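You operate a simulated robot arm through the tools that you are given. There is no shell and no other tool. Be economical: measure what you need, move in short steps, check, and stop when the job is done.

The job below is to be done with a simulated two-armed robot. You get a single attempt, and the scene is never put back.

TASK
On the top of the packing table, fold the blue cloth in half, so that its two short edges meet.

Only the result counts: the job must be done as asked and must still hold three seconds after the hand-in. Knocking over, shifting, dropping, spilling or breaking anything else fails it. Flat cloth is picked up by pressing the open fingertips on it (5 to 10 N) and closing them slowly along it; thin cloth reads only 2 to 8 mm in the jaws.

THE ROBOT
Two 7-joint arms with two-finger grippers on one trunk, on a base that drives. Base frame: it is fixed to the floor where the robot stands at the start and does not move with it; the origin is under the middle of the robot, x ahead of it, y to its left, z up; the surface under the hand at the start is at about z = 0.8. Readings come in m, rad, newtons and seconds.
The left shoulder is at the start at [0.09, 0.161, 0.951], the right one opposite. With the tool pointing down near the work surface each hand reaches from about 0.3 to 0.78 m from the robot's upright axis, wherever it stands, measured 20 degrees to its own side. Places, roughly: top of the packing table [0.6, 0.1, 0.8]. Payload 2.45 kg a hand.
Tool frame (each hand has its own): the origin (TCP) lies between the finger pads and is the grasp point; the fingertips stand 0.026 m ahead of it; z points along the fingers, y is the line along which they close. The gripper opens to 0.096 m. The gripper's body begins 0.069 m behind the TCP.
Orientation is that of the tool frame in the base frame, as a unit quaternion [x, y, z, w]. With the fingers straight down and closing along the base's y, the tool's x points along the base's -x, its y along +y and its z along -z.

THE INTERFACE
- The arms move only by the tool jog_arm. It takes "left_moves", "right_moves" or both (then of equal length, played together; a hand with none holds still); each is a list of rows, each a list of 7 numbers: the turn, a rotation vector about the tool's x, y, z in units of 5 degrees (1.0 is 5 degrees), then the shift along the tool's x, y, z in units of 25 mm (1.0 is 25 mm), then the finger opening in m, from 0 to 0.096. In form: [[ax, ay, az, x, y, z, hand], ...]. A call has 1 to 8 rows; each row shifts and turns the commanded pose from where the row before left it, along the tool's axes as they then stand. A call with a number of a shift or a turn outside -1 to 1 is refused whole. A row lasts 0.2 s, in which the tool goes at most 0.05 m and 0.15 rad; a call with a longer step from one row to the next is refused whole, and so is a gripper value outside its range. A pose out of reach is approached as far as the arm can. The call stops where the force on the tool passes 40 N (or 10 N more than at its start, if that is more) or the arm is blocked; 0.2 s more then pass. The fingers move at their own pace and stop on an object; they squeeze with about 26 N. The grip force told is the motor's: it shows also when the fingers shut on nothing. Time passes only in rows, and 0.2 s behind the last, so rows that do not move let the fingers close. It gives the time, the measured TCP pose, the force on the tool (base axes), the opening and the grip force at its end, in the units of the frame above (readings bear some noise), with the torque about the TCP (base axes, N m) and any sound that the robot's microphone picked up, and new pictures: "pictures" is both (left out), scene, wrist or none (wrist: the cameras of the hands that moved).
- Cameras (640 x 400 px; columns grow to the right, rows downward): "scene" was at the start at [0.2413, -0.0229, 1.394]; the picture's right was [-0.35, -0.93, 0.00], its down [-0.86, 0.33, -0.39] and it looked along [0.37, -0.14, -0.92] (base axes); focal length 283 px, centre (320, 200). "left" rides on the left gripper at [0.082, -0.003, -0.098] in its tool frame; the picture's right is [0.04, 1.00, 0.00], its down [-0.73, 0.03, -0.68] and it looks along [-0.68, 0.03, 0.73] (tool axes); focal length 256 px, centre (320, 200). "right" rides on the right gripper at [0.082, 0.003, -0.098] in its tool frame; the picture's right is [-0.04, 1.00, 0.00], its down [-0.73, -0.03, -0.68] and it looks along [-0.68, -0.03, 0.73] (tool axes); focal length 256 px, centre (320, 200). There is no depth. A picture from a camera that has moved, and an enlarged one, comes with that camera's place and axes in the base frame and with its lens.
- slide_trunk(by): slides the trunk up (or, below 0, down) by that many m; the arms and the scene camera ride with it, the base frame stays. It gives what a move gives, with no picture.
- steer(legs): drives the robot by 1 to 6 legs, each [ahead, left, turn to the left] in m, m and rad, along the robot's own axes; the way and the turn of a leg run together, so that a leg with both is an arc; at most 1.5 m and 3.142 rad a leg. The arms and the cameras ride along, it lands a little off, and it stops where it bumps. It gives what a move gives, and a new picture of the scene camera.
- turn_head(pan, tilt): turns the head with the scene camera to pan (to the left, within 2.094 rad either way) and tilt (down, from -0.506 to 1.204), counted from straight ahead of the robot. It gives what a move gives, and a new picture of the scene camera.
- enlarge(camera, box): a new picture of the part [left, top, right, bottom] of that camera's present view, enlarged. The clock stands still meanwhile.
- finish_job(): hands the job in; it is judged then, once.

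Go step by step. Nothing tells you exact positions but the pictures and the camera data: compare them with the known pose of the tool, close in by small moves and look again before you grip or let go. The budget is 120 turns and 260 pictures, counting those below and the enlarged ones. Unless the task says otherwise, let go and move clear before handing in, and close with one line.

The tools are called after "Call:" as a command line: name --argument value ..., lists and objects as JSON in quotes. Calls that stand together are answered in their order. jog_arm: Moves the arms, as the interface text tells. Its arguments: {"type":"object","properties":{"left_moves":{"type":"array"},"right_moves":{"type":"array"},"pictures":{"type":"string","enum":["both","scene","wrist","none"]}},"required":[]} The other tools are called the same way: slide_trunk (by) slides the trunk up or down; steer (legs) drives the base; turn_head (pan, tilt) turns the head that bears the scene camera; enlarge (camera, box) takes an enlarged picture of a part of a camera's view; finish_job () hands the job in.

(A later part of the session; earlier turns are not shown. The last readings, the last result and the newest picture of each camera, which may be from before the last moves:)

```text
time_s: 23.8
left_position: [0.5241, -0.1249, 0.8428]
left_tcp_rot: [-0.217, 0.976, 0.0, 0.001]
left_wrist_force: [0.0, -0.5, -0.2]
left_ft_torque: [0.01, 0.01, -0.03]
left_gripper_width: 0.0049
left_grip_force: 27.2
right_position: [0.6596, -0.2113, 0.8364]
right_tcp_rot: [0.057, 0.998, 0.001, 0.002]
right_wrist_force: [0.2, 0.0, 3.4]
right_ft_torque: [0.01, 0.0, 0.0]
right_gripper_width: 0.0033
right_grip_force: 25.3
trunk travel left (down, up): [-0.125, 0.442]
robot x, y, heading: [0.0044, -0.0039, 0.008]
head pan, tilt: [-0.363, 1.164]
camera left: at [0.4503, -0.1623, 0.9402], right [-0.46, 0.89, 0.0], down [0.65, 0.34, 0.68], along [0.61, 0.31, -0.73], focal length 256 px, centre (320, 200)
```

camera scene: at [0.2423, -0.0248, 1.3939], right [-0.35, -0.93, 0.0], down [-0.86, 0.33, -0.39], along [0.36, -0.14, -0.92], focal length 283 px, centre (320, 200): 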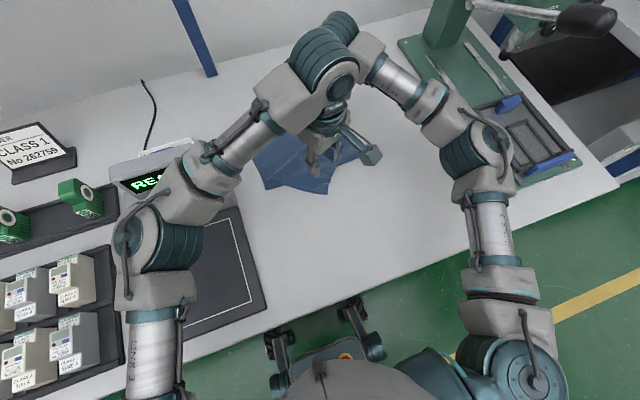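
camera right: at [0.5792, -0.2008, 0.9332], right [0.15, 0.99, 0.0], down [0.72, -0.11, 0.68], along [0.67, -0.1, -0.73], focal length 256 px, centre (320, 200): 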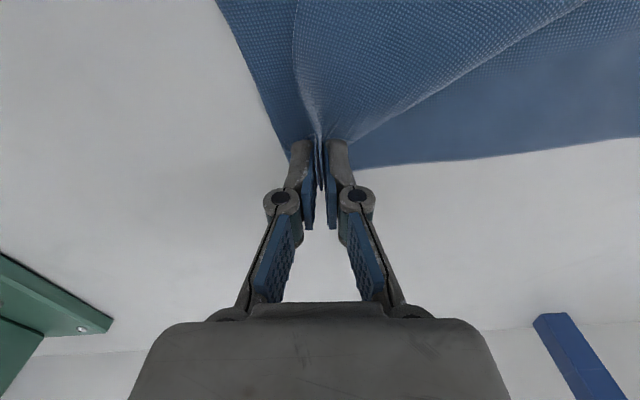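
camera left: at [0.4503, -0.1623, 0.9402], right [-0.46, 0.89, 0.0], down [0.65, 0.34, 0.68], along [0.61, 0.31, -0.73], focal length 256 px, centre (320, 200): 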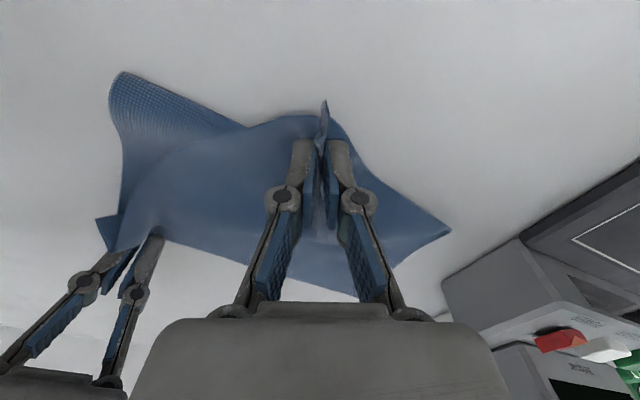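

The left holds the corner well (4.9 mm), and the far-left corner lies near (0.683, 0.01). I'll lift the left in a low arc toward it, turning the hand as the flap unrolls, first half now.

Call:
jog_arm --left_moves '[[0, 0, 0.875, -0.411, 0.068, -0.35, 0], [0, 0, 0.875, -0.405, 0.099, -0.35, 0], [0, 0, 0.875, -0.396, 0.13, -0.3, 0], [0, 0, 0.875, -0.385, 0.16, -0.3, 0], [0, 0, 0.875, -0.372, 0.189, -0.3, 0], [0, 0, 0.875, -0.356, 0.217, -0.3, 0], [0, 0, 0.875, -0.339, 0.243, -0.2, 0], [0, 0, 0.875, -0.319, 0.268, -0.2, 0]]' --pictures "both"

```text
time_s: 25.6
left_position: [0.5926, -0.0779, 0.9016]
left_tcp_rot: [0.088, 0.996, 0.001, 0.002]
left_wrist_force: [0.0, -0.9, 1.9]
left_ft_torque: [-0.04, 0.05, 0.0]
left_gripper_width: 0.0006
left_grip_force: 24.9
right_position: [0.6605, -0.2115, 0.8358]
right_tcp_rot: [0.057, 0.998, 0.001, 0.001]
right_wrist_force: [0.0, -0.2, 0.4]
right_ft_torque: [0.0, -0.01, -0.01]
right_gripper_width: 0.0001
right_grip_force: 25.9
trunk travel left (down, up): [-0.125, 0.442]
robot x, y, heading: [0.0032, -0.0006, -0.001]
head pan, tilt: [-0.363, 1.164]
camera scene: at [0.2427, -0.0244, 1.3938], right [-0.35, -0.93, 0.0], down [-0.86, 0.33, -0.39], along [0.36, -0.14, -0.92], focal length 283 px, centre (320, 200)
camera left: at [0.5106, -0.067, 0.9988], right [0.14, 0.99, 0.0], down [0.72, -0.1, 0.68], along [0.68, -0.09, -0.73], focal length 256 px, centre (320, 200)
```

scene: 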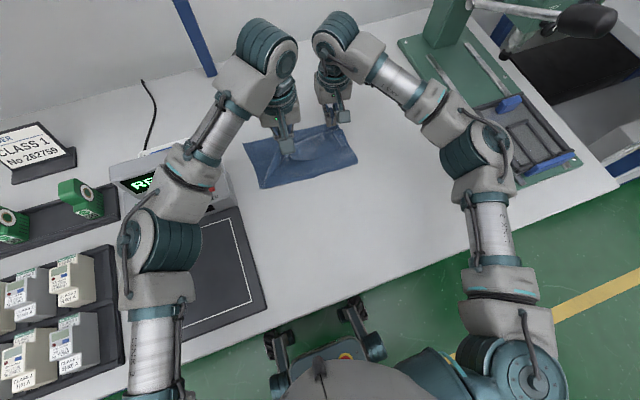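
left: 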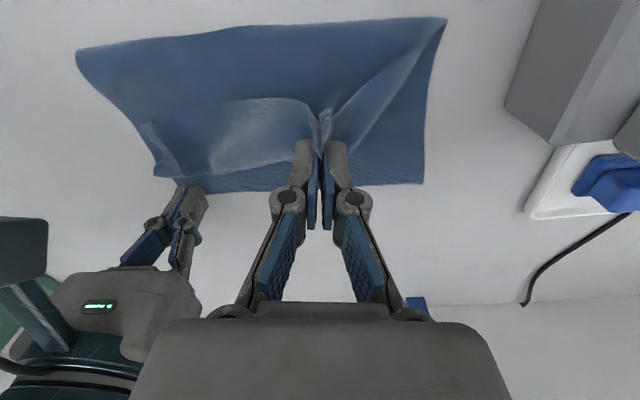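

The fold is forming nicely and the left holds its corner. The right opening reads near zero, so I'll check that hand's camera.

Call:
enlarge --camera "right" --box '[0, 0, 640, 400]'

Call:
enlarge --camera "left" --box '[60, 0, 480, 220]'

```text
1.00 times, centred on (320, 200) of right (not enlarged: the box is as wide or as high as the picture)
camera zoom: at [0.5791, -0.1997, 0.9337], right [0.15, 0.99, 0.0], down [0.72, -0.11, 0.68], along [0.67, -0.1, -0.73], focal length 256 px, centre (320, 200)
```

zoom: 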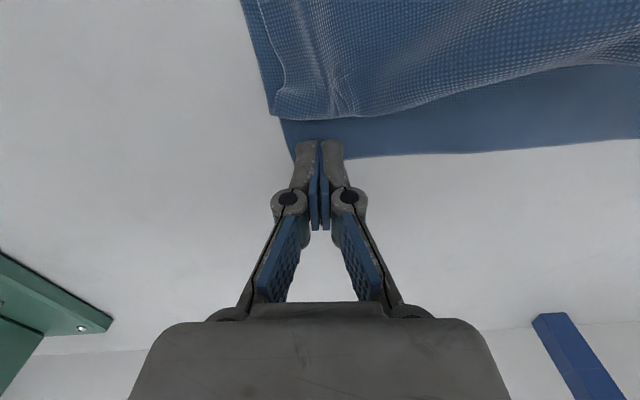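

```text
1.52 times, centred on (270, 110) of left
camera zoom: at [0.5106, -0.067, 0.9988], right [0.14, 0.99, 0.0], down [0.72, -0.1, 0.68], along [0.68, -0.09, -0.73], focal length 390 px, centre (396, 337)
```

zoom: 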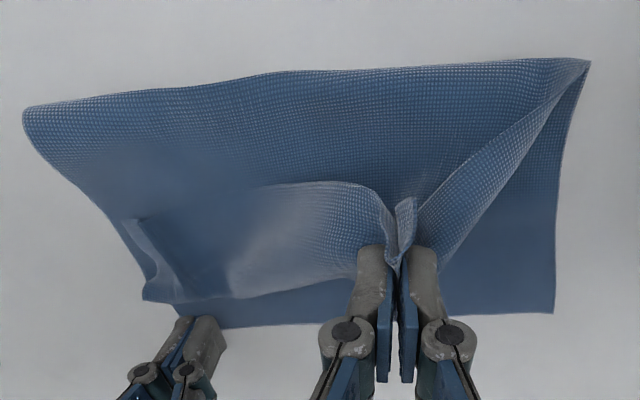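

The right corner slipped out and now lies at about (0.634, -0.235), some 3 cm short of FR (0.664, -0.230). FL is at about (0.688, 0.015). I'll finish placing the left corner first while lifting the right hand clear, then redo the right corner.

Call:
jog_arm --left_moves '[[0, 0, 0.875, -0.304, 0.419, 0.15, 0], [0, 0, 0.875, -0.27, 0.441, 0.2, 0], [0, 0, 0.875, -0.236, 0.461, 0.25, 0], [0, 0, 0.875, -0.2, 0.477, 0.3, 0], [0, 0, 0.875, -0.163, 0.491, 0.35, 0], [0, 0, 0.875, -0.125, 0.502, 0.4, 0], [0, 0, 0.875, -0.086, 0.51, 0.4, 0], [0, 0, 0.875, -0.048, 0.515, 0.3, 0]]' --right_moves '[[0, 0, 0, 0, 0, -0.4, 0], [0, 0, 0, 0, 0, -0.4, 0], [0, 0, 0, 0, 0, -0.4, 0.03], [0, 0, 0, 0, 0, -0.4, 0.03], [0, 0, 0, 0, 0, 0, 0.03], [0, 0, 0, 0, 0, 0, 0.03], [0, 0, 0, 0, 0, 0, 0.03], [0, 0, 0, 0, 0, 0, 0.03]]' --pictures "both"

```text
time_s: 27.4
left_position: [0.6672, -0.0046, 0.8418]
left_tcp_rot: [0.384, 0.923, 0.001, 0.001]
left_wrist_force: [0.2, 0.0, -2.1]
left_ft_torque: [0.04, -0.03, -0.02]
left_gripper_width: 0.0007
left_grip_force: 21.9
right_position: [0.6595, -0.2109, 0.876]
right_tcp_rot: [0.057, 0.998, 0.0, 0.002]
right_wrist_force: [0.8, -0.5, -1.1]
right_ft_torque: [0.01, 0.03, -0.01]
right_gripper_width: 0.03
right_grip_force: 0.0
trunk travel left (down, up): [-0.125, 0.442]
robot x, y, heading: [0.0016, 0.0029, -0.003]
head pan, tilt: [-0.363, 1.164]
camera scene: at [0.2435, -0.0238, 1.3936], right [-0.35, -0.93, 0.0], down [-0.86, 0.33, -0.39], along [0.36, -0.14, -0.92], focal length 283 px, centre (320, 200)
camera right: at [0.5796, -0.2002, 0.9733], right [0.15, 0.99, 0.0], down [0.72, -0.11, 0.68], along [0.67, -0.1, -0.73], focal length 256 px, centre (320, 200)
camera left: at [0.6072, 0.0499, 0.9398], right [0.68, 0.73, 0.0], down [0.54, -0.5, 0.68], along [0.5, -0.46, -0.73], focal length 256 px, centre (320, 200)
```

scene: 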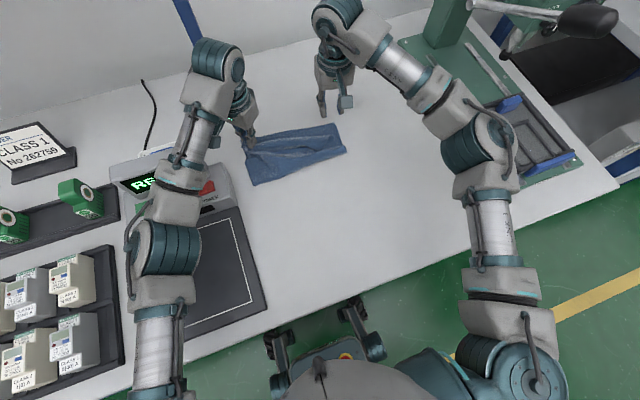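
right: 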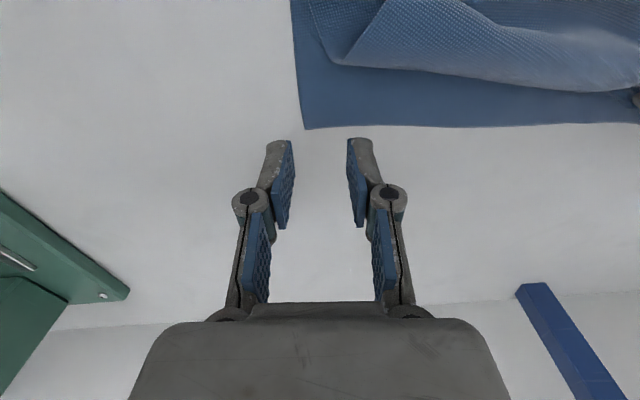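
left: 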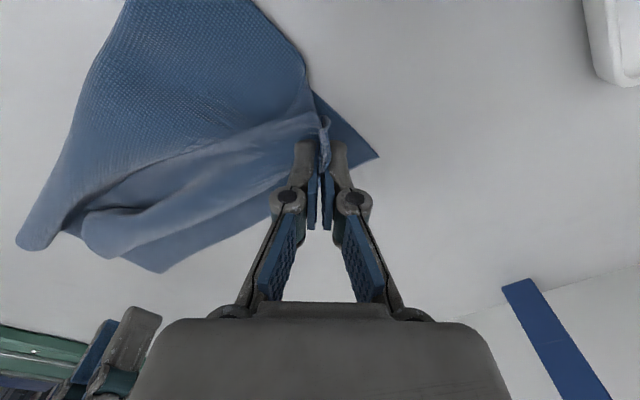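

The left corner is next to FL, now at about (0.700, 0.015). Before releasing, I'll look closer at how the corner sits in the fingers.

Call:
enlarge --camera "left" --box '[220, 60, 420, 240]'

Call:
enlarge --camera "scene" --box '[220, 90, 370, 200]'

```text
2.22 times, centred on (320, 150) of left
camera zoom: at [0.6072, 0.0499, 0.9398], right [0.68, 0.73, 0.0], down [0.54, -0.5, 0.68], along [0.5, -0.46, -0.73], focal length 569 px, centre (320, 311)
```

zoom: 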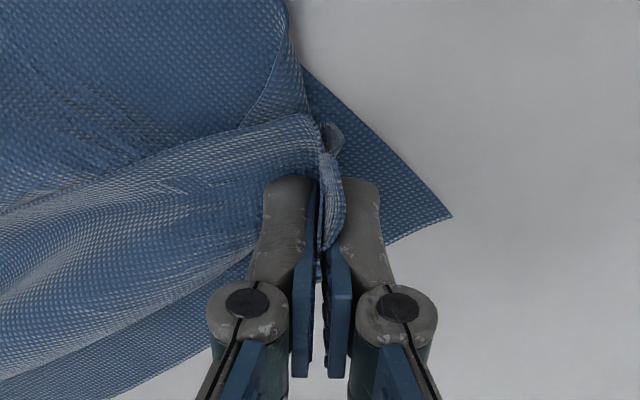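

```text
3.64 times, centred on (295, 145) of scene
camera zoom: at [0.2435, -0.0238, 1.3936], right [-0.35, -0.93, 0.0], down [-0.86, 0.33, -0.39], along [0.36, -0.14, -0.92], focal length 1029 px, centre (411, 400)
```

zoom: 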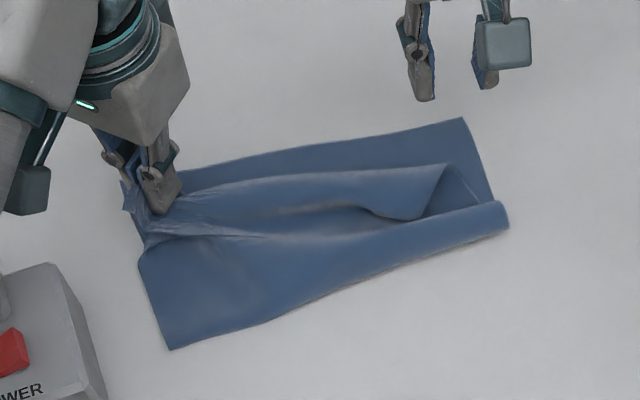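

The right part of the top layer is buckled and its corner is short of FR. The left corner is bunched in the fingers. I'll lower the left, open gently, lift clear and see how it settles.

Call:
jog_arm --left_moves '[[0, 0, 0, 0, 0, 0.35, 0], [0, 0, 0, 0, 0, 0, 0.008], [0, 0, 0, 0, 0, 0, 0.016], [0, 0, 0, 0, 0, 0, 0.024], [0, 0, 0, 0, 0, -0.4, 0.03], [0, 0, 0, 0, 0, -0.8, 0.04], [0, 0, 0, 0, 0, -1, 0.04], [0, 0, 0, 0, 0, -1, 0.04]]' --pictures "both"

Call:
enlarge --camera "left" --box '[0, 0, 420, 260]'

```text
time_s: 29.2
left_position: [0.6673, -0.004, 0.9142]
left_tcp_rot: [0.383, 0.924, 0.001, 0.001]
left_wrist_force: [0.9, 0.2, -0.6]
left_ft_torque: [-0.03, -0.05, 0.0]
left_gripper_width: 0.0401
left_grip_force: 0.1
right_position: [0.6602, -0.2121, 0.8772]
right_tcp_rot: [0.057, 0.998, 0.001, 0.003]
right_wrist_force: [0.2, 0.2, 0.3]
right_ft_torque: [-0.02, -0.03, -0.02]
right_gripper_width: 0.0297
right_grip_force: 0.0
trunk travel left (down, up): [-0.125, 0.442]
robot x, y, heading: [0.0042, -0.0035, -0.002]
head pan, tilt: [-0.363, 1.164]
camera scene: at [0.2421, -0.0244, 1.394], right [-0.36, -0.93, 0.0], down [-0.86, 0.33, -0.39], along [0.36, -0.14, -0.92], focal length 283 px, centre (320, 200)
camera left: at [0.6064, 0.0494, 1.0122], right [0.68, 0.73, 0.0], down [0.54, -0.5, 0.68], along [0.5, -0.46, -0.73], focal length 256 px, centre (320, 200)
```

scene: 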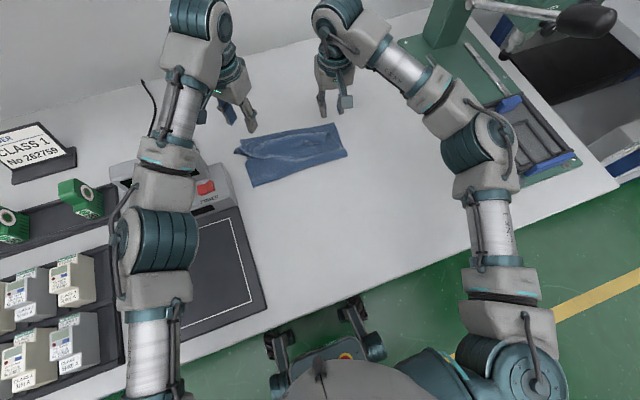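
left: 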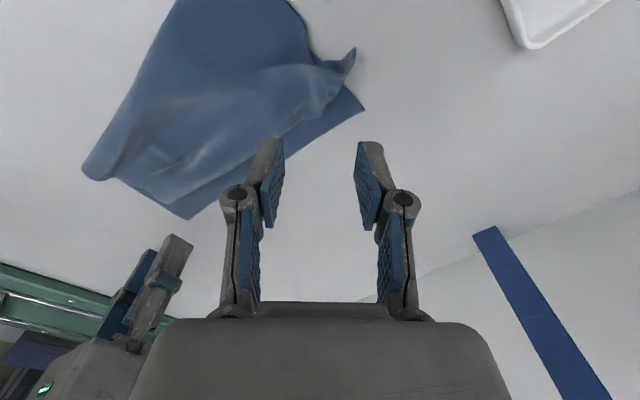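

```text
1.52 times, centred on (210, 130) of left
camera zoom: at [0.6064, 0.0494, 1.0122], right [0.68, 0.73, 0.0], down [0.54, -0.5, 0.68], along [0.5, -0.46, -0.73], focal length 390 px, centre (488, 307)
```

zoom: 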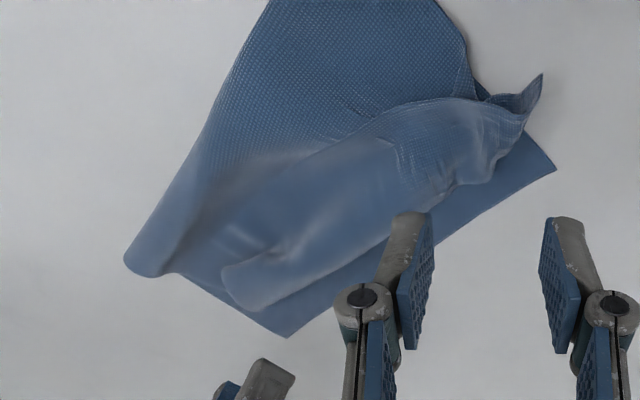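

The top layer's short edge now runs from NL at about (0.652, 0.038), tuft standing up beyond the lower layer, to NR at about (0.640, -0.205). It only needs shifting a few cm forward. I'll turn the left hand about 112 degrees so its fingers straddle the NL tuft, with the camera kept away from the scanner.

Call:
jog_arm --left_moves '[[0, 0, -0.933, 0, 0, 0, 0.04], [0, 0, -0.933, 0, 0, 0, 0.04], [0, 0, -0.933, 0, 0, 0, 0.04], [0, 0, -0.933, 0, 0, 0, 0.04], [0, 0, -0.933, 0, 0, 0, 0.04], [0, 0, -0.933, 0, 0, 0, 0.04], [0, 0, -0.933, 0, 0, 0, 0.04], [0, 0, -0.933, 0, 0, 0, 0.04]]' --pictures "none"

Call:
jog_arm --left_moves '[[0, 0, -0.933, 0, 0, 0, 0.04], [0, 0, -0.933, 0, 0, 0, 0.04], [0, 0, -0.933, 0, 0, 0, 0.04], [0, 0, -0.933, 0, 0, 0, 0.04], [0, 0, -0.933, 0, 0, 0, 0.04], [0, 0, -0.933, 0, 0, 0, 0.04], [0, 0, -0.933, 0, 0, 0, 0.04], [0, 0, -0.933, 0, 0, 0, 0.04]]' --pictures "none"

Call:
jog_arm --left_moves '[[0, 0, -0.933, 0, 0, 0, 0.04], [0, 0, -0.933, 0, 0, 0, 0.04], [0, 0, -0.933, 0, 0, 0, 0.04], [0, 0, -0.933, 0, 0, 0, 0.04], [0, 0, -0.933, 0, 0, 0, 0.04], [0, 0, -0.933, 0, 0, 0, 0.04], [0, 0, -0.933, 0, 0, 0, 0.04], [0, 0, -0.933, 0, 0, 0, 0.04]]' --pictures "both"

```text
time_s: 31.0
left_position: [0.6675, -0.0055, 0.9126]
left_tcp_rot: [0.066, 0.998, 0.001, 0.002]
left_wrist_force: [-0.3, -0.3, 0.0]
left_ft_torque: [-0.03, 0.0, 0.02]
left_gripper_width: 0.0399
left_grip_force: 0.0
right_position: [0.6609, -0.2123, 0.8753]
right_tcp_rot: [0.057, 0.998, 0.0, 0.002]
right_wrist_force: [0.0, -0.1, 0.3]
right_ft_torque: [0.0, 0.0, -0.02]
right_gripper_width: 0.0299
right_grip_force: 0.1
trunk travel left (down, up): [-0.125, 0.442]
robot x, y, heading: [-0.0029, 0.0019, 0.003]
head pan, tilt: [-0.363, 1.164]
```

```text
time_s: 32.8
left_position: [0.6673, -0.0062, 0.9136]
left_tcp_rot: [-0.257, 0.966, 0.0, 0.001]
left_wrist_force: [-0.6, 0.0, 0.5]
left_ft_torque: [0.03, 0.01, -0.01]
left_gripper_width: 0.04
left_grip_force: 0.1
right_position: [0.6617, -0.213, 0.8757]
right_tcp_rot: [0.057, 0.998, 0.001, 0.002]
right_wrist_force: [0.2, -0.9, 0.3]
right_ft_torque: [0.0, 0.03, 0.01]
right_gripper_width: 0.0302
right_grip_force: 0.0
trunk travel left (down, up): [-0.125, 0.442]
robot x, y, heading: [0.0007, -0.002, -0.0]
head pan, tilt: [-0.363, 1.164]
```

```text
time_s: 34.6
left_position: [0.6681, -0.0062, 0.914]
left_tcp_rot: [-0.552, 0.834, 0.0, 0.002]
left_wrist_force: [0.9, 0.1, -0.2]
left_ft_torque: [0.01, -0.02, -0.01]
left_gripper_width: 0.0401
left_grip_force: 0.1
right_position: [0.6606, -0.2116, 0.875]
right_tcp_rot: [0.057, 0.998, 0.0, 0.002]
right_wrist_force: [0.0, -0.3, -0.3]
right_ft_torque: [0.01, 0.0, 0.01]
right_gripper_width: 0.0301
right_grip_force: 0.1
trunk travel left (down, up): [-0.125, 0.442]
robot x, y, heading: [-0.0002, -0.0008, 0.002]
head pan, tilt: [-0.363, 1.164]
camera scene: at [0.2433, -0.024, 1.3937], right [-0.35, -0.93, 0.0], down [-0.86, 0.33, -0.39], along [0.36, -0.14, -0.92], focal length 283 px, centre (320, 200)
camera left: at [0.6384, -0.0825, 1.0121], right [-0.94, 0.35, 0.0], down [0.26, 0.69, 0.68], along [0.24, 0.64, -0.73], focal length 256 px, centre (320, 200)
```

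scene: 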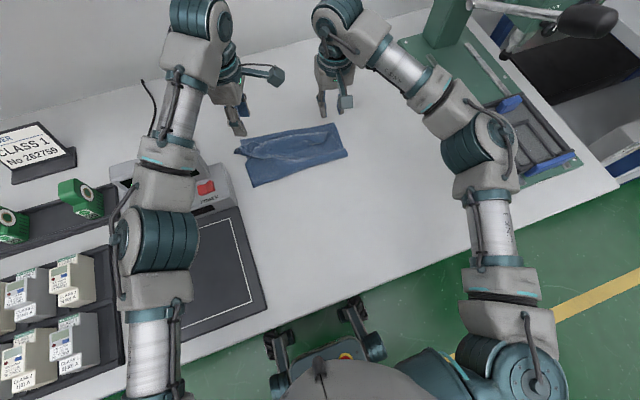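
left: 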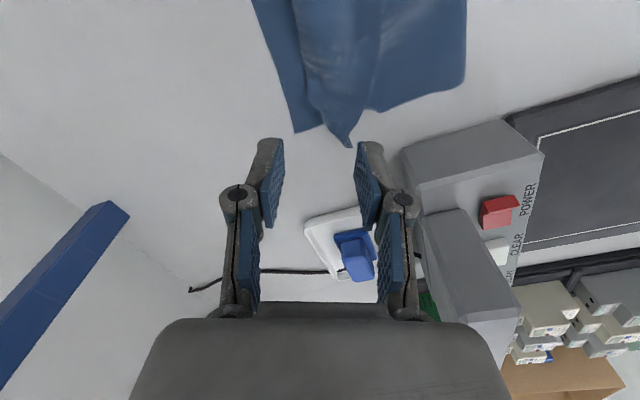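

This is a clear view: the NL tuft tip is at about (0.656, 0.042) and FL at (0.700, 0.016). I'll move over the tuft and descend most of the way.

Call:
jog_arm --left_moves '[[0, 0, 0, -0.55, 0.45, 0, 0.04], [0, 0, 0, -0.54, 0.45, 0.3, 0.04], [0, 0, 0, 0, 0, 0.8, 0.04], [0, 0, 0, 0, 0, 0.8, 0.04], [0, 0, 0, 0, 0, 0.7, 0.04], [0, 0, 0, 0, 0, 0, 0.04]]' --pictures "wrist"

```text
time_s: 36.0
left_position: [0.6564, 0.029, 0.8478]
left_tcp_rot: [-0.553, 0.833, -0.001, 0.002]
left_wrist_force: [0.5, 0.3, -0.4]
left_ft_torque: [-0.02, -0.03, 0.0]
left_gripper_width: 0.0399
left_grip_force: 0.0
right_position: [0.6602, -0.2126, 0.8759]
right_tcp_rot: [0.057, 0.998, 0.0, 0.001]
right_wrist_force: [0.0, 0.2, -0.6]
right_ft_torque: [-0.01, 0.01, 0.0]
right_gripper_width: 0.03
right_grip_force: 0.1
trunk travel left (down, up): [-0.125, 0.442]
robot x, y, heading: [-0.0017, 0.004, 0.001]
head pan, tilt: [-0.363, 1.164]
camera left: at [0.6275, -0.0482, 0.9466], right [-0.94, 0.35, 0.0], down [0.26, 0.69, 0.68], along [0.24, 0.64, -0.73], focal length 256 px, centre (320, 200)
```

left: 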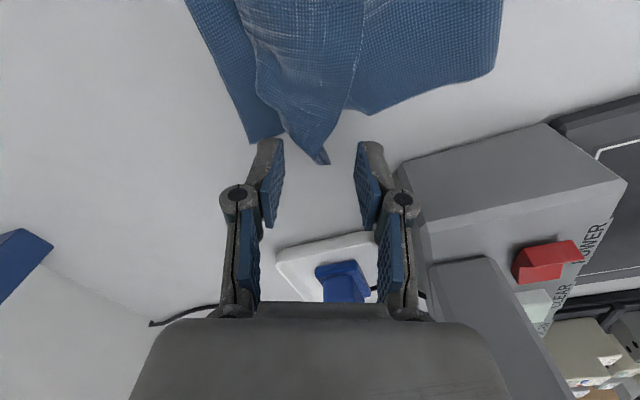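

The tuft is between the fingers. I'll widen slightly, lower to just above the table, close, and look.

Call:
jog_arm --left_moves '[[0, 0, 0, 0, -0.12, 0.1, 0.048], [0, 0, 0, 0, 0, 0.3, 0.048], [0, 0, 0, 0, 0, 0.33, 0.048], [0, 0, 0, 0, 0, 0, 0.03], [0, 0, 0, 0, 0, 0, 0.02], [0, 0, 0, 0, 0, 0, 0.01], [0, 0, 0, 0, 0, 0, 0], [0, 0, 0, 0, 0, 0, 0]]' --pictures "wrist"

```text
time_s: 37.8
left_position: [0.6571, 0.0259, 0.8367]
left_tcp_rot: [-0.552, 0.834, -0.003, 0.006]
left_wrist_force: [0.3, -0.4, 0.2]
left_ft_torque: [0.0, 0.04, -0.02]
left_gripper_width: 0.0039
left_grip_force: 25.8
right_position: [0.6567, -0.2113, 0.8791]
right_tcp_rot: [0.056, 0.998, 0.0, 0.004]
right_wrist_force: [0.5, 0.2, 0.8]
right_ft_torque: [-0.05, 0.01, -0.01]
right_gripper_width: 0.0298
right_grip_force: 0.1
trunk travel left (down, up): [-0.125, 0.442]
robot x, y, heading: [-0.001, 0.0016, -0.002]
head pan, tilt: [-0.363, 1.164]
camera left: at [0.6263, -0.0497, 0.9349], right [-0.94, 0.35, -0.01], down [0.25, 0.69, 0.68], along [0.25, 0.64, -0.73], focal length 256 px, centre (320, 200)
```

left: 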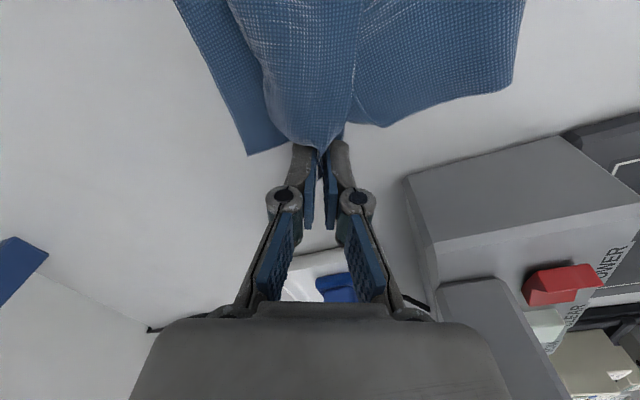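

The left holds the tuft (3.9 mm), but it stopped 6 mm higher than commanded and the right hand shifted slightly. I'll check for contact before moving.

Call:
enlarge --camera "scene" --box '[80, 0, 400, 200]'

```text
2.00 times, centred on (240, 100) of scene
camera zoom: at [0.2323, -0.0246, 1.3962], right [-0.35, -0.93, 0.0], down [-0.86, 0.33, -0.4], along [0.37, -0.14, -0.92], focal length 566 px, centre (480, 400)
```

zoom: 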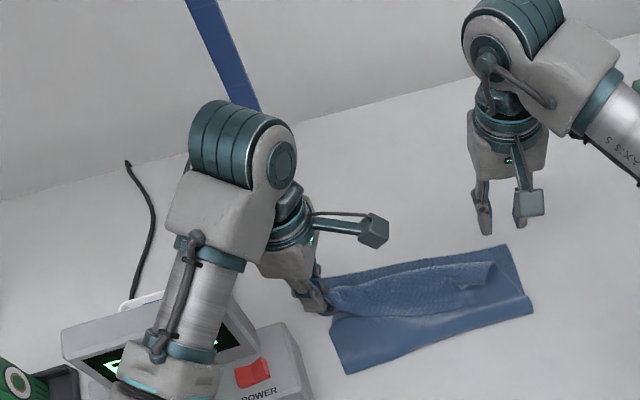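

The head tilted back about 1 cm, so the left forearm is probably leaning on the scanner. I'll raise the left hand at once, keeping the grip.

Call:
jog_arm --left_moves '[[0, 0, 0, 0, 0, -0.5, 0], [0, 0, 0, 0, 0, -0.7, 0]]' --pictures "both"

```text
time_s: 38.4
left_position: [0.6604, 0.0258, 0.8584]
left_tcp_rot: [-0.552, 0.834, 0.001, 0.001]
left_wrist_force: [0.3, -0.4, 1.5]
left_ft_torque: [0.0, -0.03, -0.03]
left_gripper_width: 0.0034
left_grip_force: 25.6
right_position: [0.6615, -0.2146, 0.8761]
right_tcp_rot: [0.057, 0.998, 0.001, 0.003]
right_wrist_force: [0.1, -0.1, 0.9]
right_ft_torque: [-0.04, 0.0, 0.01]
right_gripper_width: 0.0299
right_grip_force: 0.0
trunk travel left (down, up): [-0.125, 0.442]
robot x, y, heading: [0.0007, 0.0003, -0.002]
head pan, tilt: [-0.363, 1.164]
camera scene: at [0.2436, -0.024, 1.3933], right [-0.36, -0.93, 0.0], down [-0.86, 0.33, -0.39], along [0.36, -0.14, -0.92], focal length 283 px, centre (320, 200)
camera left: at [0.6309, -0.0502, 0.957], right [-0.94, 0.35, 0.0], down [0.26, 0.69, 0.68], along [0.24, 0.64, -0.73], focal length 256 px, centre (320, 200)
```

scene: 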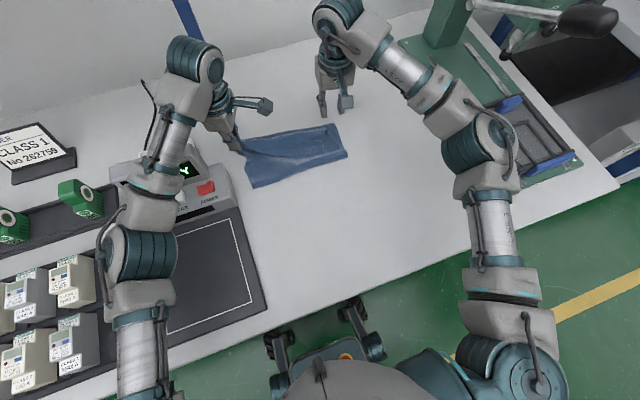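
left: 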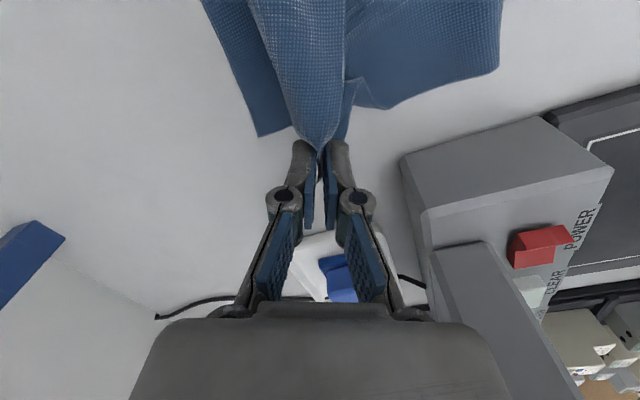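

The scanner hasn't moved (its base corner is still at 0.613, 0.068) and the robot is upright again. I'll keep this height, carry the corner over FL, and turn the hand back a little.

Call:
jog_arm --left_moves '[[0, 0, 0.9, 0.0535, -0.283, 0, 0], [0, 0, 0.9, 0.031, -0.286, 0, 0], [0, 0, 0.9, 0.0085, -0.288, 0, 0], [0, 0, 0.9, -0.014, -0.288, 0, 0], [0, 0, 0.9, -0.037, -0.286, 0, 0], [0, 0, 0, 0, 0, 0.2, 0]]' --pictures "both"

```text
time_s: 39.8
left_position: [0.6922, 0.0074, 0.8562]
left_tcp_rot: [-0.378, 0.926, 0.0, 0.002]
left_wrist_force: [-0.6, -0.6, -1.1]
left_ft_torque: [0.0, -0.02, -0.01]
left_gripper_width: 0.0052
left_grip_force: 28.5
right_position: [0.6622, -0.213, 0.8745]
right_tcp_rot: [0.057, 0.998, 0.0, 0.002]
right_wrist_force: [0.0, 0.3, 0.2]
right_ft_torque: [0.01, -0.05, 0.02]
right_gripper_width: 0.0299
right_grip_force: 0.1
trunk travel left (down, up): [-0.125, 0.442]
robot x, y, heading: [-0.0013, 0.0013, -0.002]
head pan, tilt: [-0.363, 1.164]
camera scene: at [0.2437, -0.0239, 1.3935], right [-0.35, -0.93, 0.0], down [-0.86, 0.33, -0.39], along [0.36, -0.14, -0.92], focal length 283 px, centre (320, 200)
camera left: at [0.6346, -0.0531, 0.953], right [-0.73, 0.69, 0.0], down [0.5, 0.53, 0.68], along [0.47, 0.5, -0.73], focal length 256 px, centre (320, 200)
```

scene: 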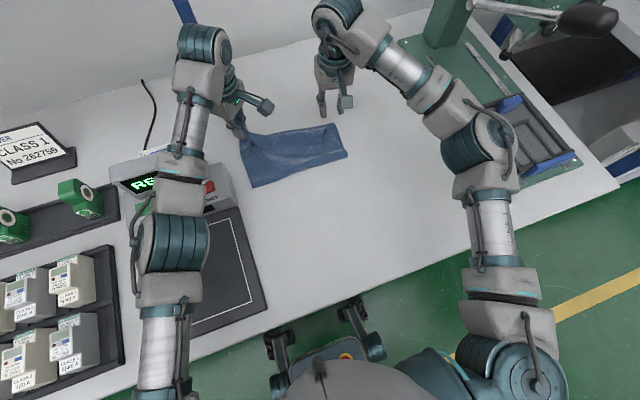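
left: 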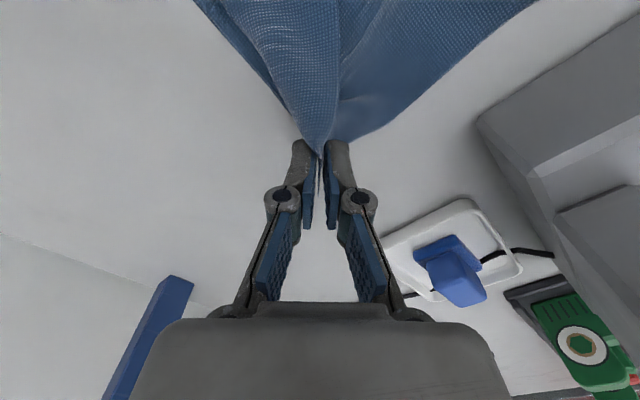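

The corner hangs right over FL. I'll lower to about 1 cm above the table, watching for scanner contact, and release.

Call:
jog_arm --left_moves '[[0, 0, 0, 0, 0, 0.3, 0], [0, 0, 0, 0, 0, 0.3, 0], [0, 0, 0, 0, 0, 0.1, 0]]' --pictures "none"

```text
time_s: 40.6
left_position: [0.6913, 0.0069, 0.8385]
left_tcp_rot: [-0.378, 0.926, 0.001, 0.003]
left_wrist_force: [0.2, 0.6, 0.3]
left_ft_torque: [0.0, -0.03, 0.0]
left_gripper_width: 0.0026
left_grip_force: 23.8
right_position: [0.6597, -0.212, 0.877]
right_tcp_rot: [0.057, 0.998, 0.001, 0.003]
right_wrist_force: [0.0, 0.5, -0.2]
right_ft_torque: [0.03, 0.0, -0.02]
right_gripper_width: 0.03
right_grip_force: 0.0
trunk travel left (down, up): [-0.125, 0.442]
robot x, y, heading: [0.0037, -0.0009, 0.001]
head pan, tilt: [-0.363, 1.164]
```

No contact this time. I'll keep the left holding as an anchor and look at the right corner.

Call:
enlarge --camera "right" --box '[220, 0, 640, 240]'

Call:
enlarge --camera "scene" --box '[220, 90, 370, 200]'

```text
1.52 times, centred on (430, 120) of right
camera zoom: at [0.5788, -0.2005, 0.9741], right [0.15, 0.99, 0.0], down [0.72, -0.11, 0.68], along [0.67, -0.1, -0.73], focal length 390 px, centre (152, 322)
```

zoom: 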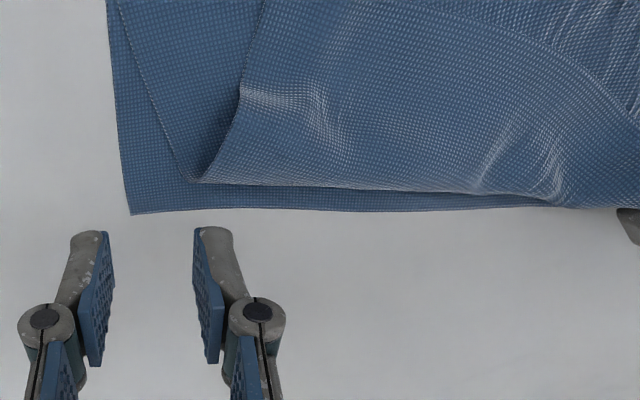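

```text
3.64 times, centred on (295, 145) of scene
camera zoom: at [0.2422, -0.0239, 1.394], right [-0.35, -0.93, 0.0], down [-0.86, 0.33, -0.39], along [0.36, -0.14, -0.92], focal length 1029 px, centre (411, 400)
```

zoom: 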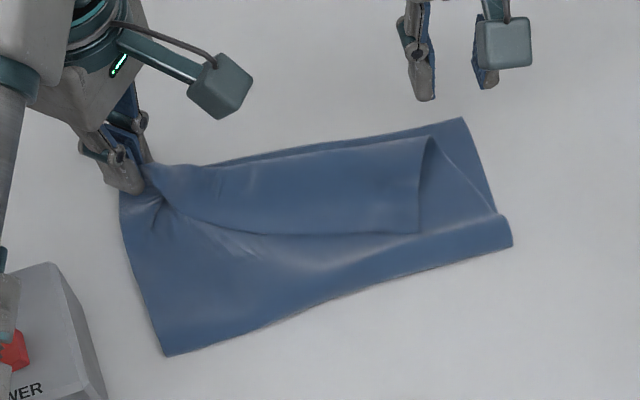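

The top layer is Z-folded at the right: NR is turned back and lies at about (0.587, -0.164), on top of the other layers. The left keeps anchoring at FL while I bring the right hand over NR along its diagonal.

Call:
jog_arm --right_moves '[[0, 0, -0.95, 0.343, 0.357, -0.3, 0.03], [0, 0, -0.95, 0.312, 0.384, -0.3, 0.03], [0, 0, -0.95, 0.279, 0.409, -0.2, 0.03], [0, 0, -0.95, 0.244, 0.431, -0.1, 0.03], [0, 0, -0.95, 0.208, 0.449, 0, 0.03], [0, 0, -0.95, 0.17, 0.465, 0, 0.03], [0, 0, 0, 0, 0, 0, 0.03]]' --pictures "both"

```text
time_s: 42.2
left_position: [0.6906, 0.0068, 0.8387]
left_tcp_rot: [-0.379, 0.926, -0.001, 0.002]
left_wrist_force: [-0.6, -0.3, -2.4]
left_ft_torque: [-0.05, 0.07, -0.02]
left_gripper_width: 0.0002
left_grip_force: 22.1
right_position: [0.6155, -0.1528, 0.9001]
right_tcp_rot: [-0.191, 0.982, 0.0, 0.003]
right_wrist_force: [0.0, 0.5, 0.4]
right_ft_torque: [0.01, 0.01, -0.01]
right_gripper_width: 0.0303
right_grip_force: 0.1
trunk travel left (down, up): [-0.125, 0.442]
robot x, y, heading: [-0.0025, -0.0002, 0.001]
head pan, tilt: [-0.363, 1.164]
camera scene: at [0.2418, -0.024, 1.394], right [-0.36, -0.93, 0.0], down [-0.86, 0.33, -0.39], along [0.36, -0.14, -0.92], focal length 283 px, centre (320, 200)
camera right: at [0.5376, -0.1814, 0.9962], right [-0.34, 0.94, 0.0], down [0.69, 0.25, 0.68], along [0.64, 0.23, -0.73], focal length 256 px, centre (320, 200)
```

scene: 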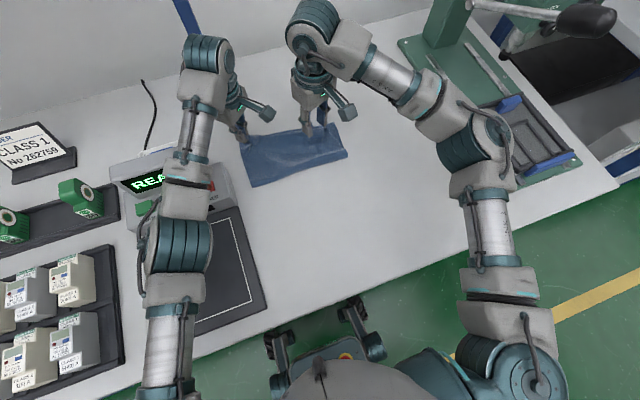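
right: 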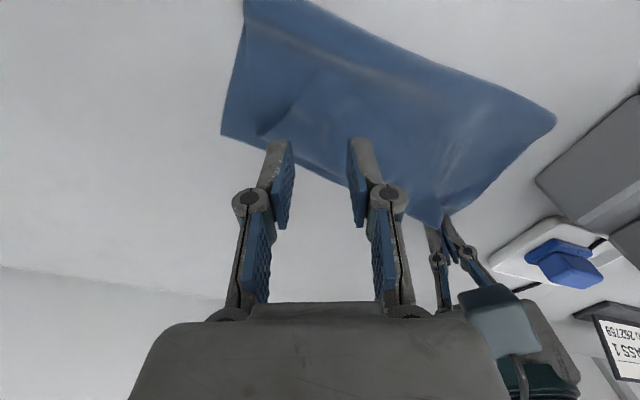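

Call:
enlarge --camera "right" --box '[200, 0, 440, 150]'

```text
2.67 times, centred on (320, 75) of right
camera zoom: at [0.5376, -0.1814, 0.9962], right [-0.34, 0.94, 0.0], down [0.69, 0.25, 0.68], along [0.64, 0.23, -0.73], focal length 683 px, centre (320, 533)
```

zoom: 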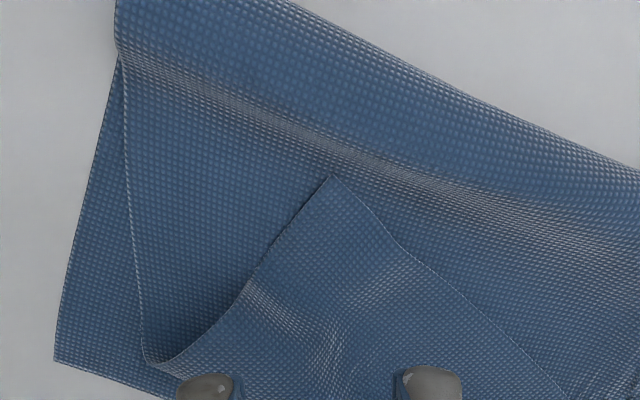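

This is clear now: NR's tip is at (0.589, -0.163) and its diagonal lines up with the hand. I'll descend close to it.

Call:
jog_arm --right_moves '[[0, 0, 0, 0, 0, 0.7, 0.028], [0, 0, 0, 0, 0, 0.8, 0.028], [0, 0, 0, 0, 0, 0.7, 0.028], [0, 0, 0, 0, 0, 0.2, 0.028], [0, 0, 0, 0, 0, 0.1, 0.028], [0, 0, 0, 0, 0, 0, 0.028]]' --pictures "wrist"

```text
time_s: 43.6
left_position: [0.6901, 0.007, 0.839]
left_tcp_rot: [-0.379, 0.926, 0.0, 0.002]
left_wrist_force: [-0.1, 0.1, 0.0]
left_ft_torque: [0.0, 0.02, 0.01]
left_gripper_width: 0.0017
left_grip_force: 24.6
right_position: [0.6156, -0.1536, 0.8358]
right_tcp_rot: [-0.191, 0.982, 0.0, 0.003]
right_wrist_force: [-0.2, 0.5, -0.8]
right_ft_torque: [0.01, -0.01, 0.0]
right_gripper_width: 0.0278
right_grip_force: 0.0
trunk travel left (down, up): [-0.125, 0.442]
robot x, y, heading: [0.0024, -0.0011, -0.0]
head pan, tilt: [-0.363, 1.164]
camera right: at [0.5376, -0.1816, 0.9339], right [-0.34, 0.94, 0.0], down [0.69, 0.25, 0.68], along [0.64, 0.23, -0.73], focal length 256 px, centre (320, 200)
```

right: 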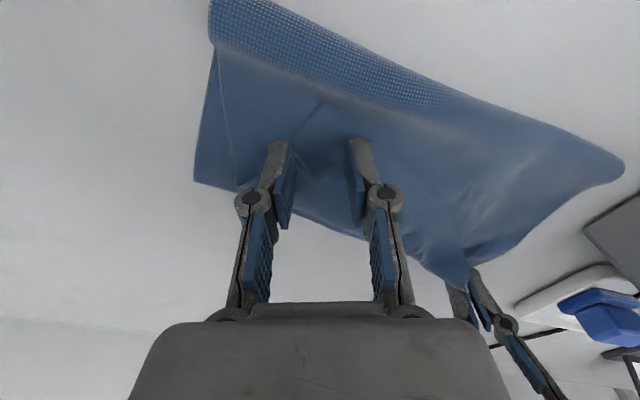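

Call:
jog_arm --right_moves '[[0, 0, 0, 0, 0.06, 0.12, 0.028], [0, 0, 0, 0, 0, 0.08, 0.028], [0, 0, 0, 0, 0, 0.06, 0.028], [0, 0, 0, 0, 0, 0, 0.028]]' --pictures "none"

```text
time_s: 44.6
left_position: [0.6895, 0.0061, 0.8382]
left_tcp_rot: [-0.379, 0.925, 0.0, 0.001]
left_wrist_force: [1.1, -1.3, 0.4]
left_ft_torque: [-0.04, -0.04, 0.0]
left_gripper_width: 0.0032
left_grip_force: 34.3
right_position: [0.6152, -0.1525, 0.8295]
right_tcp_rot: [-0.191, 0.982, -0.001, 0.003]
right_wrist_force: [0.2, 0.4, -0.8]
right_ft_torque: [0.04, 0.01, -0.03]
right_gripper_width: 0.0279
right_grip_force: 0.1
trunk travel left (down, up): [-0.125, 0.442]
robot x, y, heading: [0.0028, 0.0001, 0.0]
head pan, tilt: [-0.363, 1.164]
```

The hand is at 0.8295 with no contact force yet, so I'll press a bit more.

Call:
jog_arm --right_moves '[[0, 0, 0, 0, 0, 0.08, 0.028], [0, 0, 0, 0, 0, 0.05, 0.028], [0, 0, 0, 0, 0, 0, 0.028]]' --pictures "wrist"

```text
time_s: 45.4
left_position: [0.6894, 0.0074, 0.8397]
left_tcp_rot: [-0.379, 0.926, 0.0, 0.002]
left_wrist_force: [-0.6, 0.2, -1.7]
left_ft_torque: [-0.03, 0.03, 0.0]
left_gripper_width: 0.0037
left_grip_force: 33.4
right_position: [0.6152, -0.1511, 0.8282]
right_tcp_rot: [-0.19, 0.982, 0.001, 0.003]
right_wrist_force: [0.3, -0.4, 14.3]
right_ft_torque: [-0.09, -0.05, 0.0]
right_gripper_width: 0.0271
right_grip_force: 5.5
trunk travel left (down, up): [-0.125, 0.442]
robot x, y, heading: [-0.0001, 0.0015, -0.002]
head pan, tilt: [-0.363, 1.164]
camera right: at [0.5372, -0.1798, 0.9254], right [-0.34, 0.94, 0.0], down [0.69, 0.25, 0.68], along [0.64, 0.23, -0.73], focal length 256 px, centre (320, 200)
```

right: 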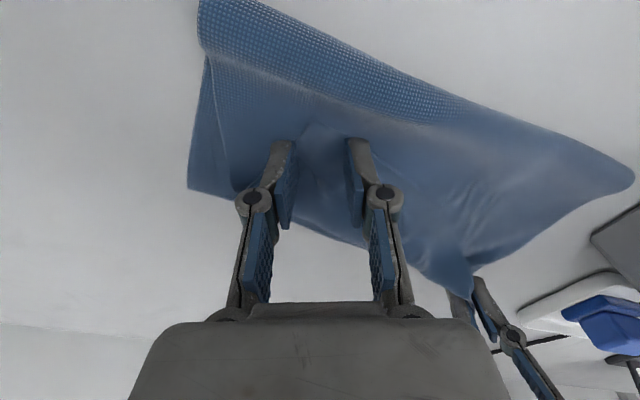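

Call:
jog_arm --right_moves '[[0, 0, 0, 0, 0, -0.03, 0.028], [0, 0, 0, 0, 0, 0, 0.023], [0, 0, 0, 0, 0, 0, 0.019], [0, 0, 0, 0, 0, 0, 0.015], [0, 0, 0, 0, 0, 0, 0.011], [0, 0, 0, 0, 0, 0, 0.006], [0, 0, 0, 0, 0, 0, 0], [0, 0, 0, 0, 0, 0, 0]]' --pictures "wrist"

```text
time_s: 47.2
left_position: [0.6898, 0.0071, 0.8378]
left_tcp_rot: [-0.379, 0.925, -0.001, 0.002]
left_wrist_force: [0.4, 0.0, -0.2]
left_ft_torque: [0.01, -0.05, -0.01]
left_gripper_width: 0.0019
left_grip_force: 24.3
right_position: [0.6153, -0.1512, 0.8278]
right_tcp_rot: [-0.191, 0.982, 0.0, 0.003]
right_wrist_force: [-0.9, 0.9, 12.4]
right_ft_torque: [0.07, 0.05, 0.01]
right_gripper_width: 0.0024
right_grip_force: 26.1
trunk travel left (down, up): [-0.125, 0.442]
robot x, y, heading: [0.0045, 0.0014, -0.005]
head pan, tilt: [-0.363, 1.164]
camera right: at [0.5372, -0.1794, 0.9251], right [-0.34, 0.94, 0.0], down [0.69, 0.25, 0.68], along [0.64, 0.23, -0.73], focal length 256 px, centre (320, 200)
```

right: 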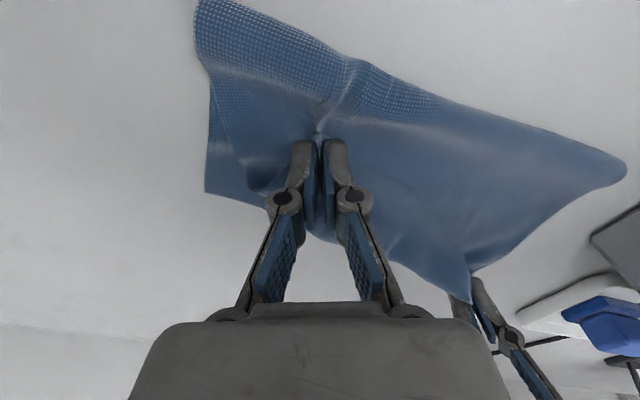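

It has gripped something, but the wrinkle runs to the fold line, so other layers may have come along. I'll lift a little and check.

Call:
jog_arm --right_moves '[[0, 0, 0, 0, 0, -0.4, 0], [0, 0, 0, 0, 0, -0.5, 0]]' --pictures "wrist"

Call:
enlarge --camera "scene" --box '[220, 90, 370, 200]'

Call:
enlarge --camera "right" --box '[180, 0, 480, 240]'

```text
time_s: 47.8
left_position: [0.6906, 0.0064, 0.8381]
left_tcp_rot: [-0.379, 0.925, -0.001, 0.002]
left_wrist_force: [-0.4, -0.9, -5.9]
left_ft_torque: [0.01, 0.0, -0.03]
left_gripper_width: 0.0003
left_grip_force: 23.8
right_position: [0.6152, -0.1512, 0.8493]
right_tcp_rot: [-0.19, 0.982, 0.001, 0.001]
right_wrist_force: [-0.2, 0.9, 1.5]
right_ft_torque: [0.04, 0.02, 0.0]
right_gripper_width: 0.0022
right_grip_force: 23.0
trunk travel left (down, up): [-0.125, 0.442]
robot x, y, heading: [0.0016, -0.0, 0.0]
head pan, tilt: [-0.363, 1.164]
camera right: at [0.537, -0.1799, 0.9468], right [-0.34, 0.94, 0.0], down [0.69, 0.25, 0.68], along [0.64, 0.23, -0.73], focal length 256 px, centre (320, 200)
```

right: 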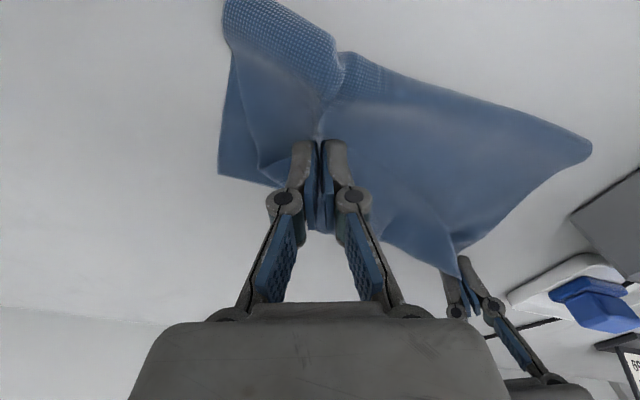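

```text
3.64 times, centred on (295, 145) of scene
camera zoom: at [0.2419, -0.0234, 1.3939], right [-0.36, -0.93, 0.0], down [-0.86, 0.33, -0.39], along [0.36, -0.14, -0.92], focal length 1029 px, centre (411, 400)
```

zoom: 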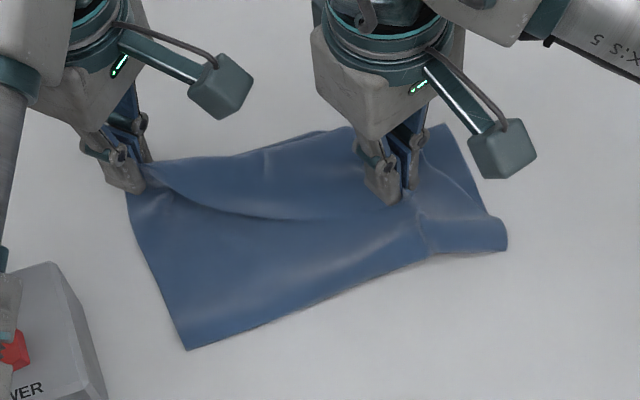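

```text
1.67 times, centred on (330, 120) of right
camera zoom: at [0.537, -0.1799, 0.9468], right [-0.34, 0.94, 0.0], down [0.69, 0.25, 0.68], along [0.64, 0.23, -0.73], focal length 427 px, centre (303, 333)
```

zoom: 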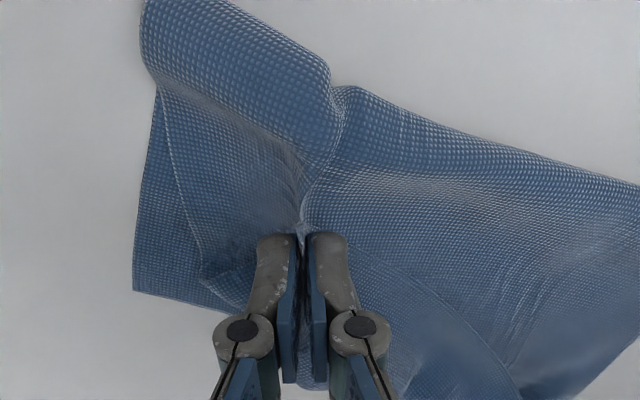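

Several layers were caught because the fingers overlapped the corner's sides. I'll lower, release, back up and look again before regripping further in with a lighter press.

Call:
jog_arm --right_moves '[[0, 0, 0, 0, 0, 0.4, 0], [0, 0, 0, 0, 0, 0.35, 0], [0, 0, 0, 0, 0, 0, 0.008], [0, 0, 0, 0, 0, 0, 0.016], [0, 0, 0, 0, 0, 0, 0.024], [0, 0, 0, 0, 0, -0.3, 0.03], [0, 0, 0, 0, 0, -0.9, 0.03], [0, 0, 0, 0, 0, -0.9, 0.03]]' --pictures "none"

Call:
enlarge --camera "right" --box '[180, 0, 480, 240]'

```text
time_s: 49.6
left_position: [0.6897, 0.0059, 0.8384]
left_tcp_rot: [-0.378, 0.926, 0.0, 0.002]
left_wrist_force: [0.5, 0.0, -1.3]
left_ft_torque: [0.0, -0.03, 0.01]
left_gripper_width: 0.0033
left_grip_force: 23.2
right_position: [0.6151, -0.1515, 0.8844]
right_tcp_rot: [-0.191, 0.982, -0.001, 0.003]
right_wrist_force: [-0.9, 0.0, -0.4]
right_ft_torque: [0.02, -0.02, 0.0]
right_gripper_width: 0.0298
right_grip_force: 0.0
trunk travel left (down, up): [-0.125, 0.442]
robot x, y, heading: [0.0024, -0.0007, -0.001]
head pan, tilt: [-0.363, 1.164]
```

```text
1.67 times, centred on (330, 120) of right
camera zoom: at [0.5373, -0.1796, 0.9816], right [-0.34, 0.94, 0.0], down [0.69, 0.25, 0.68], along [0.64, 0.23, -0.73], focal length 427 px, centre (303, 333)
```

zoom: 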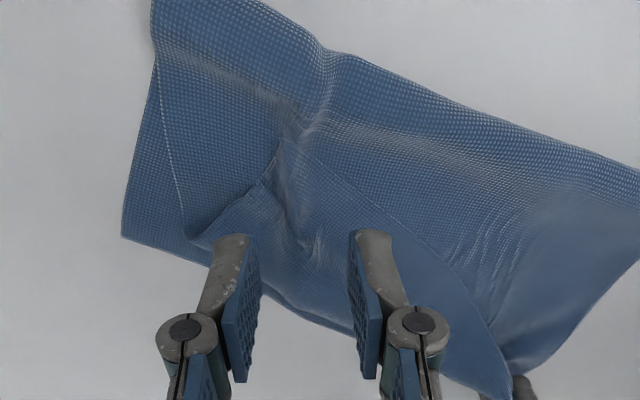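

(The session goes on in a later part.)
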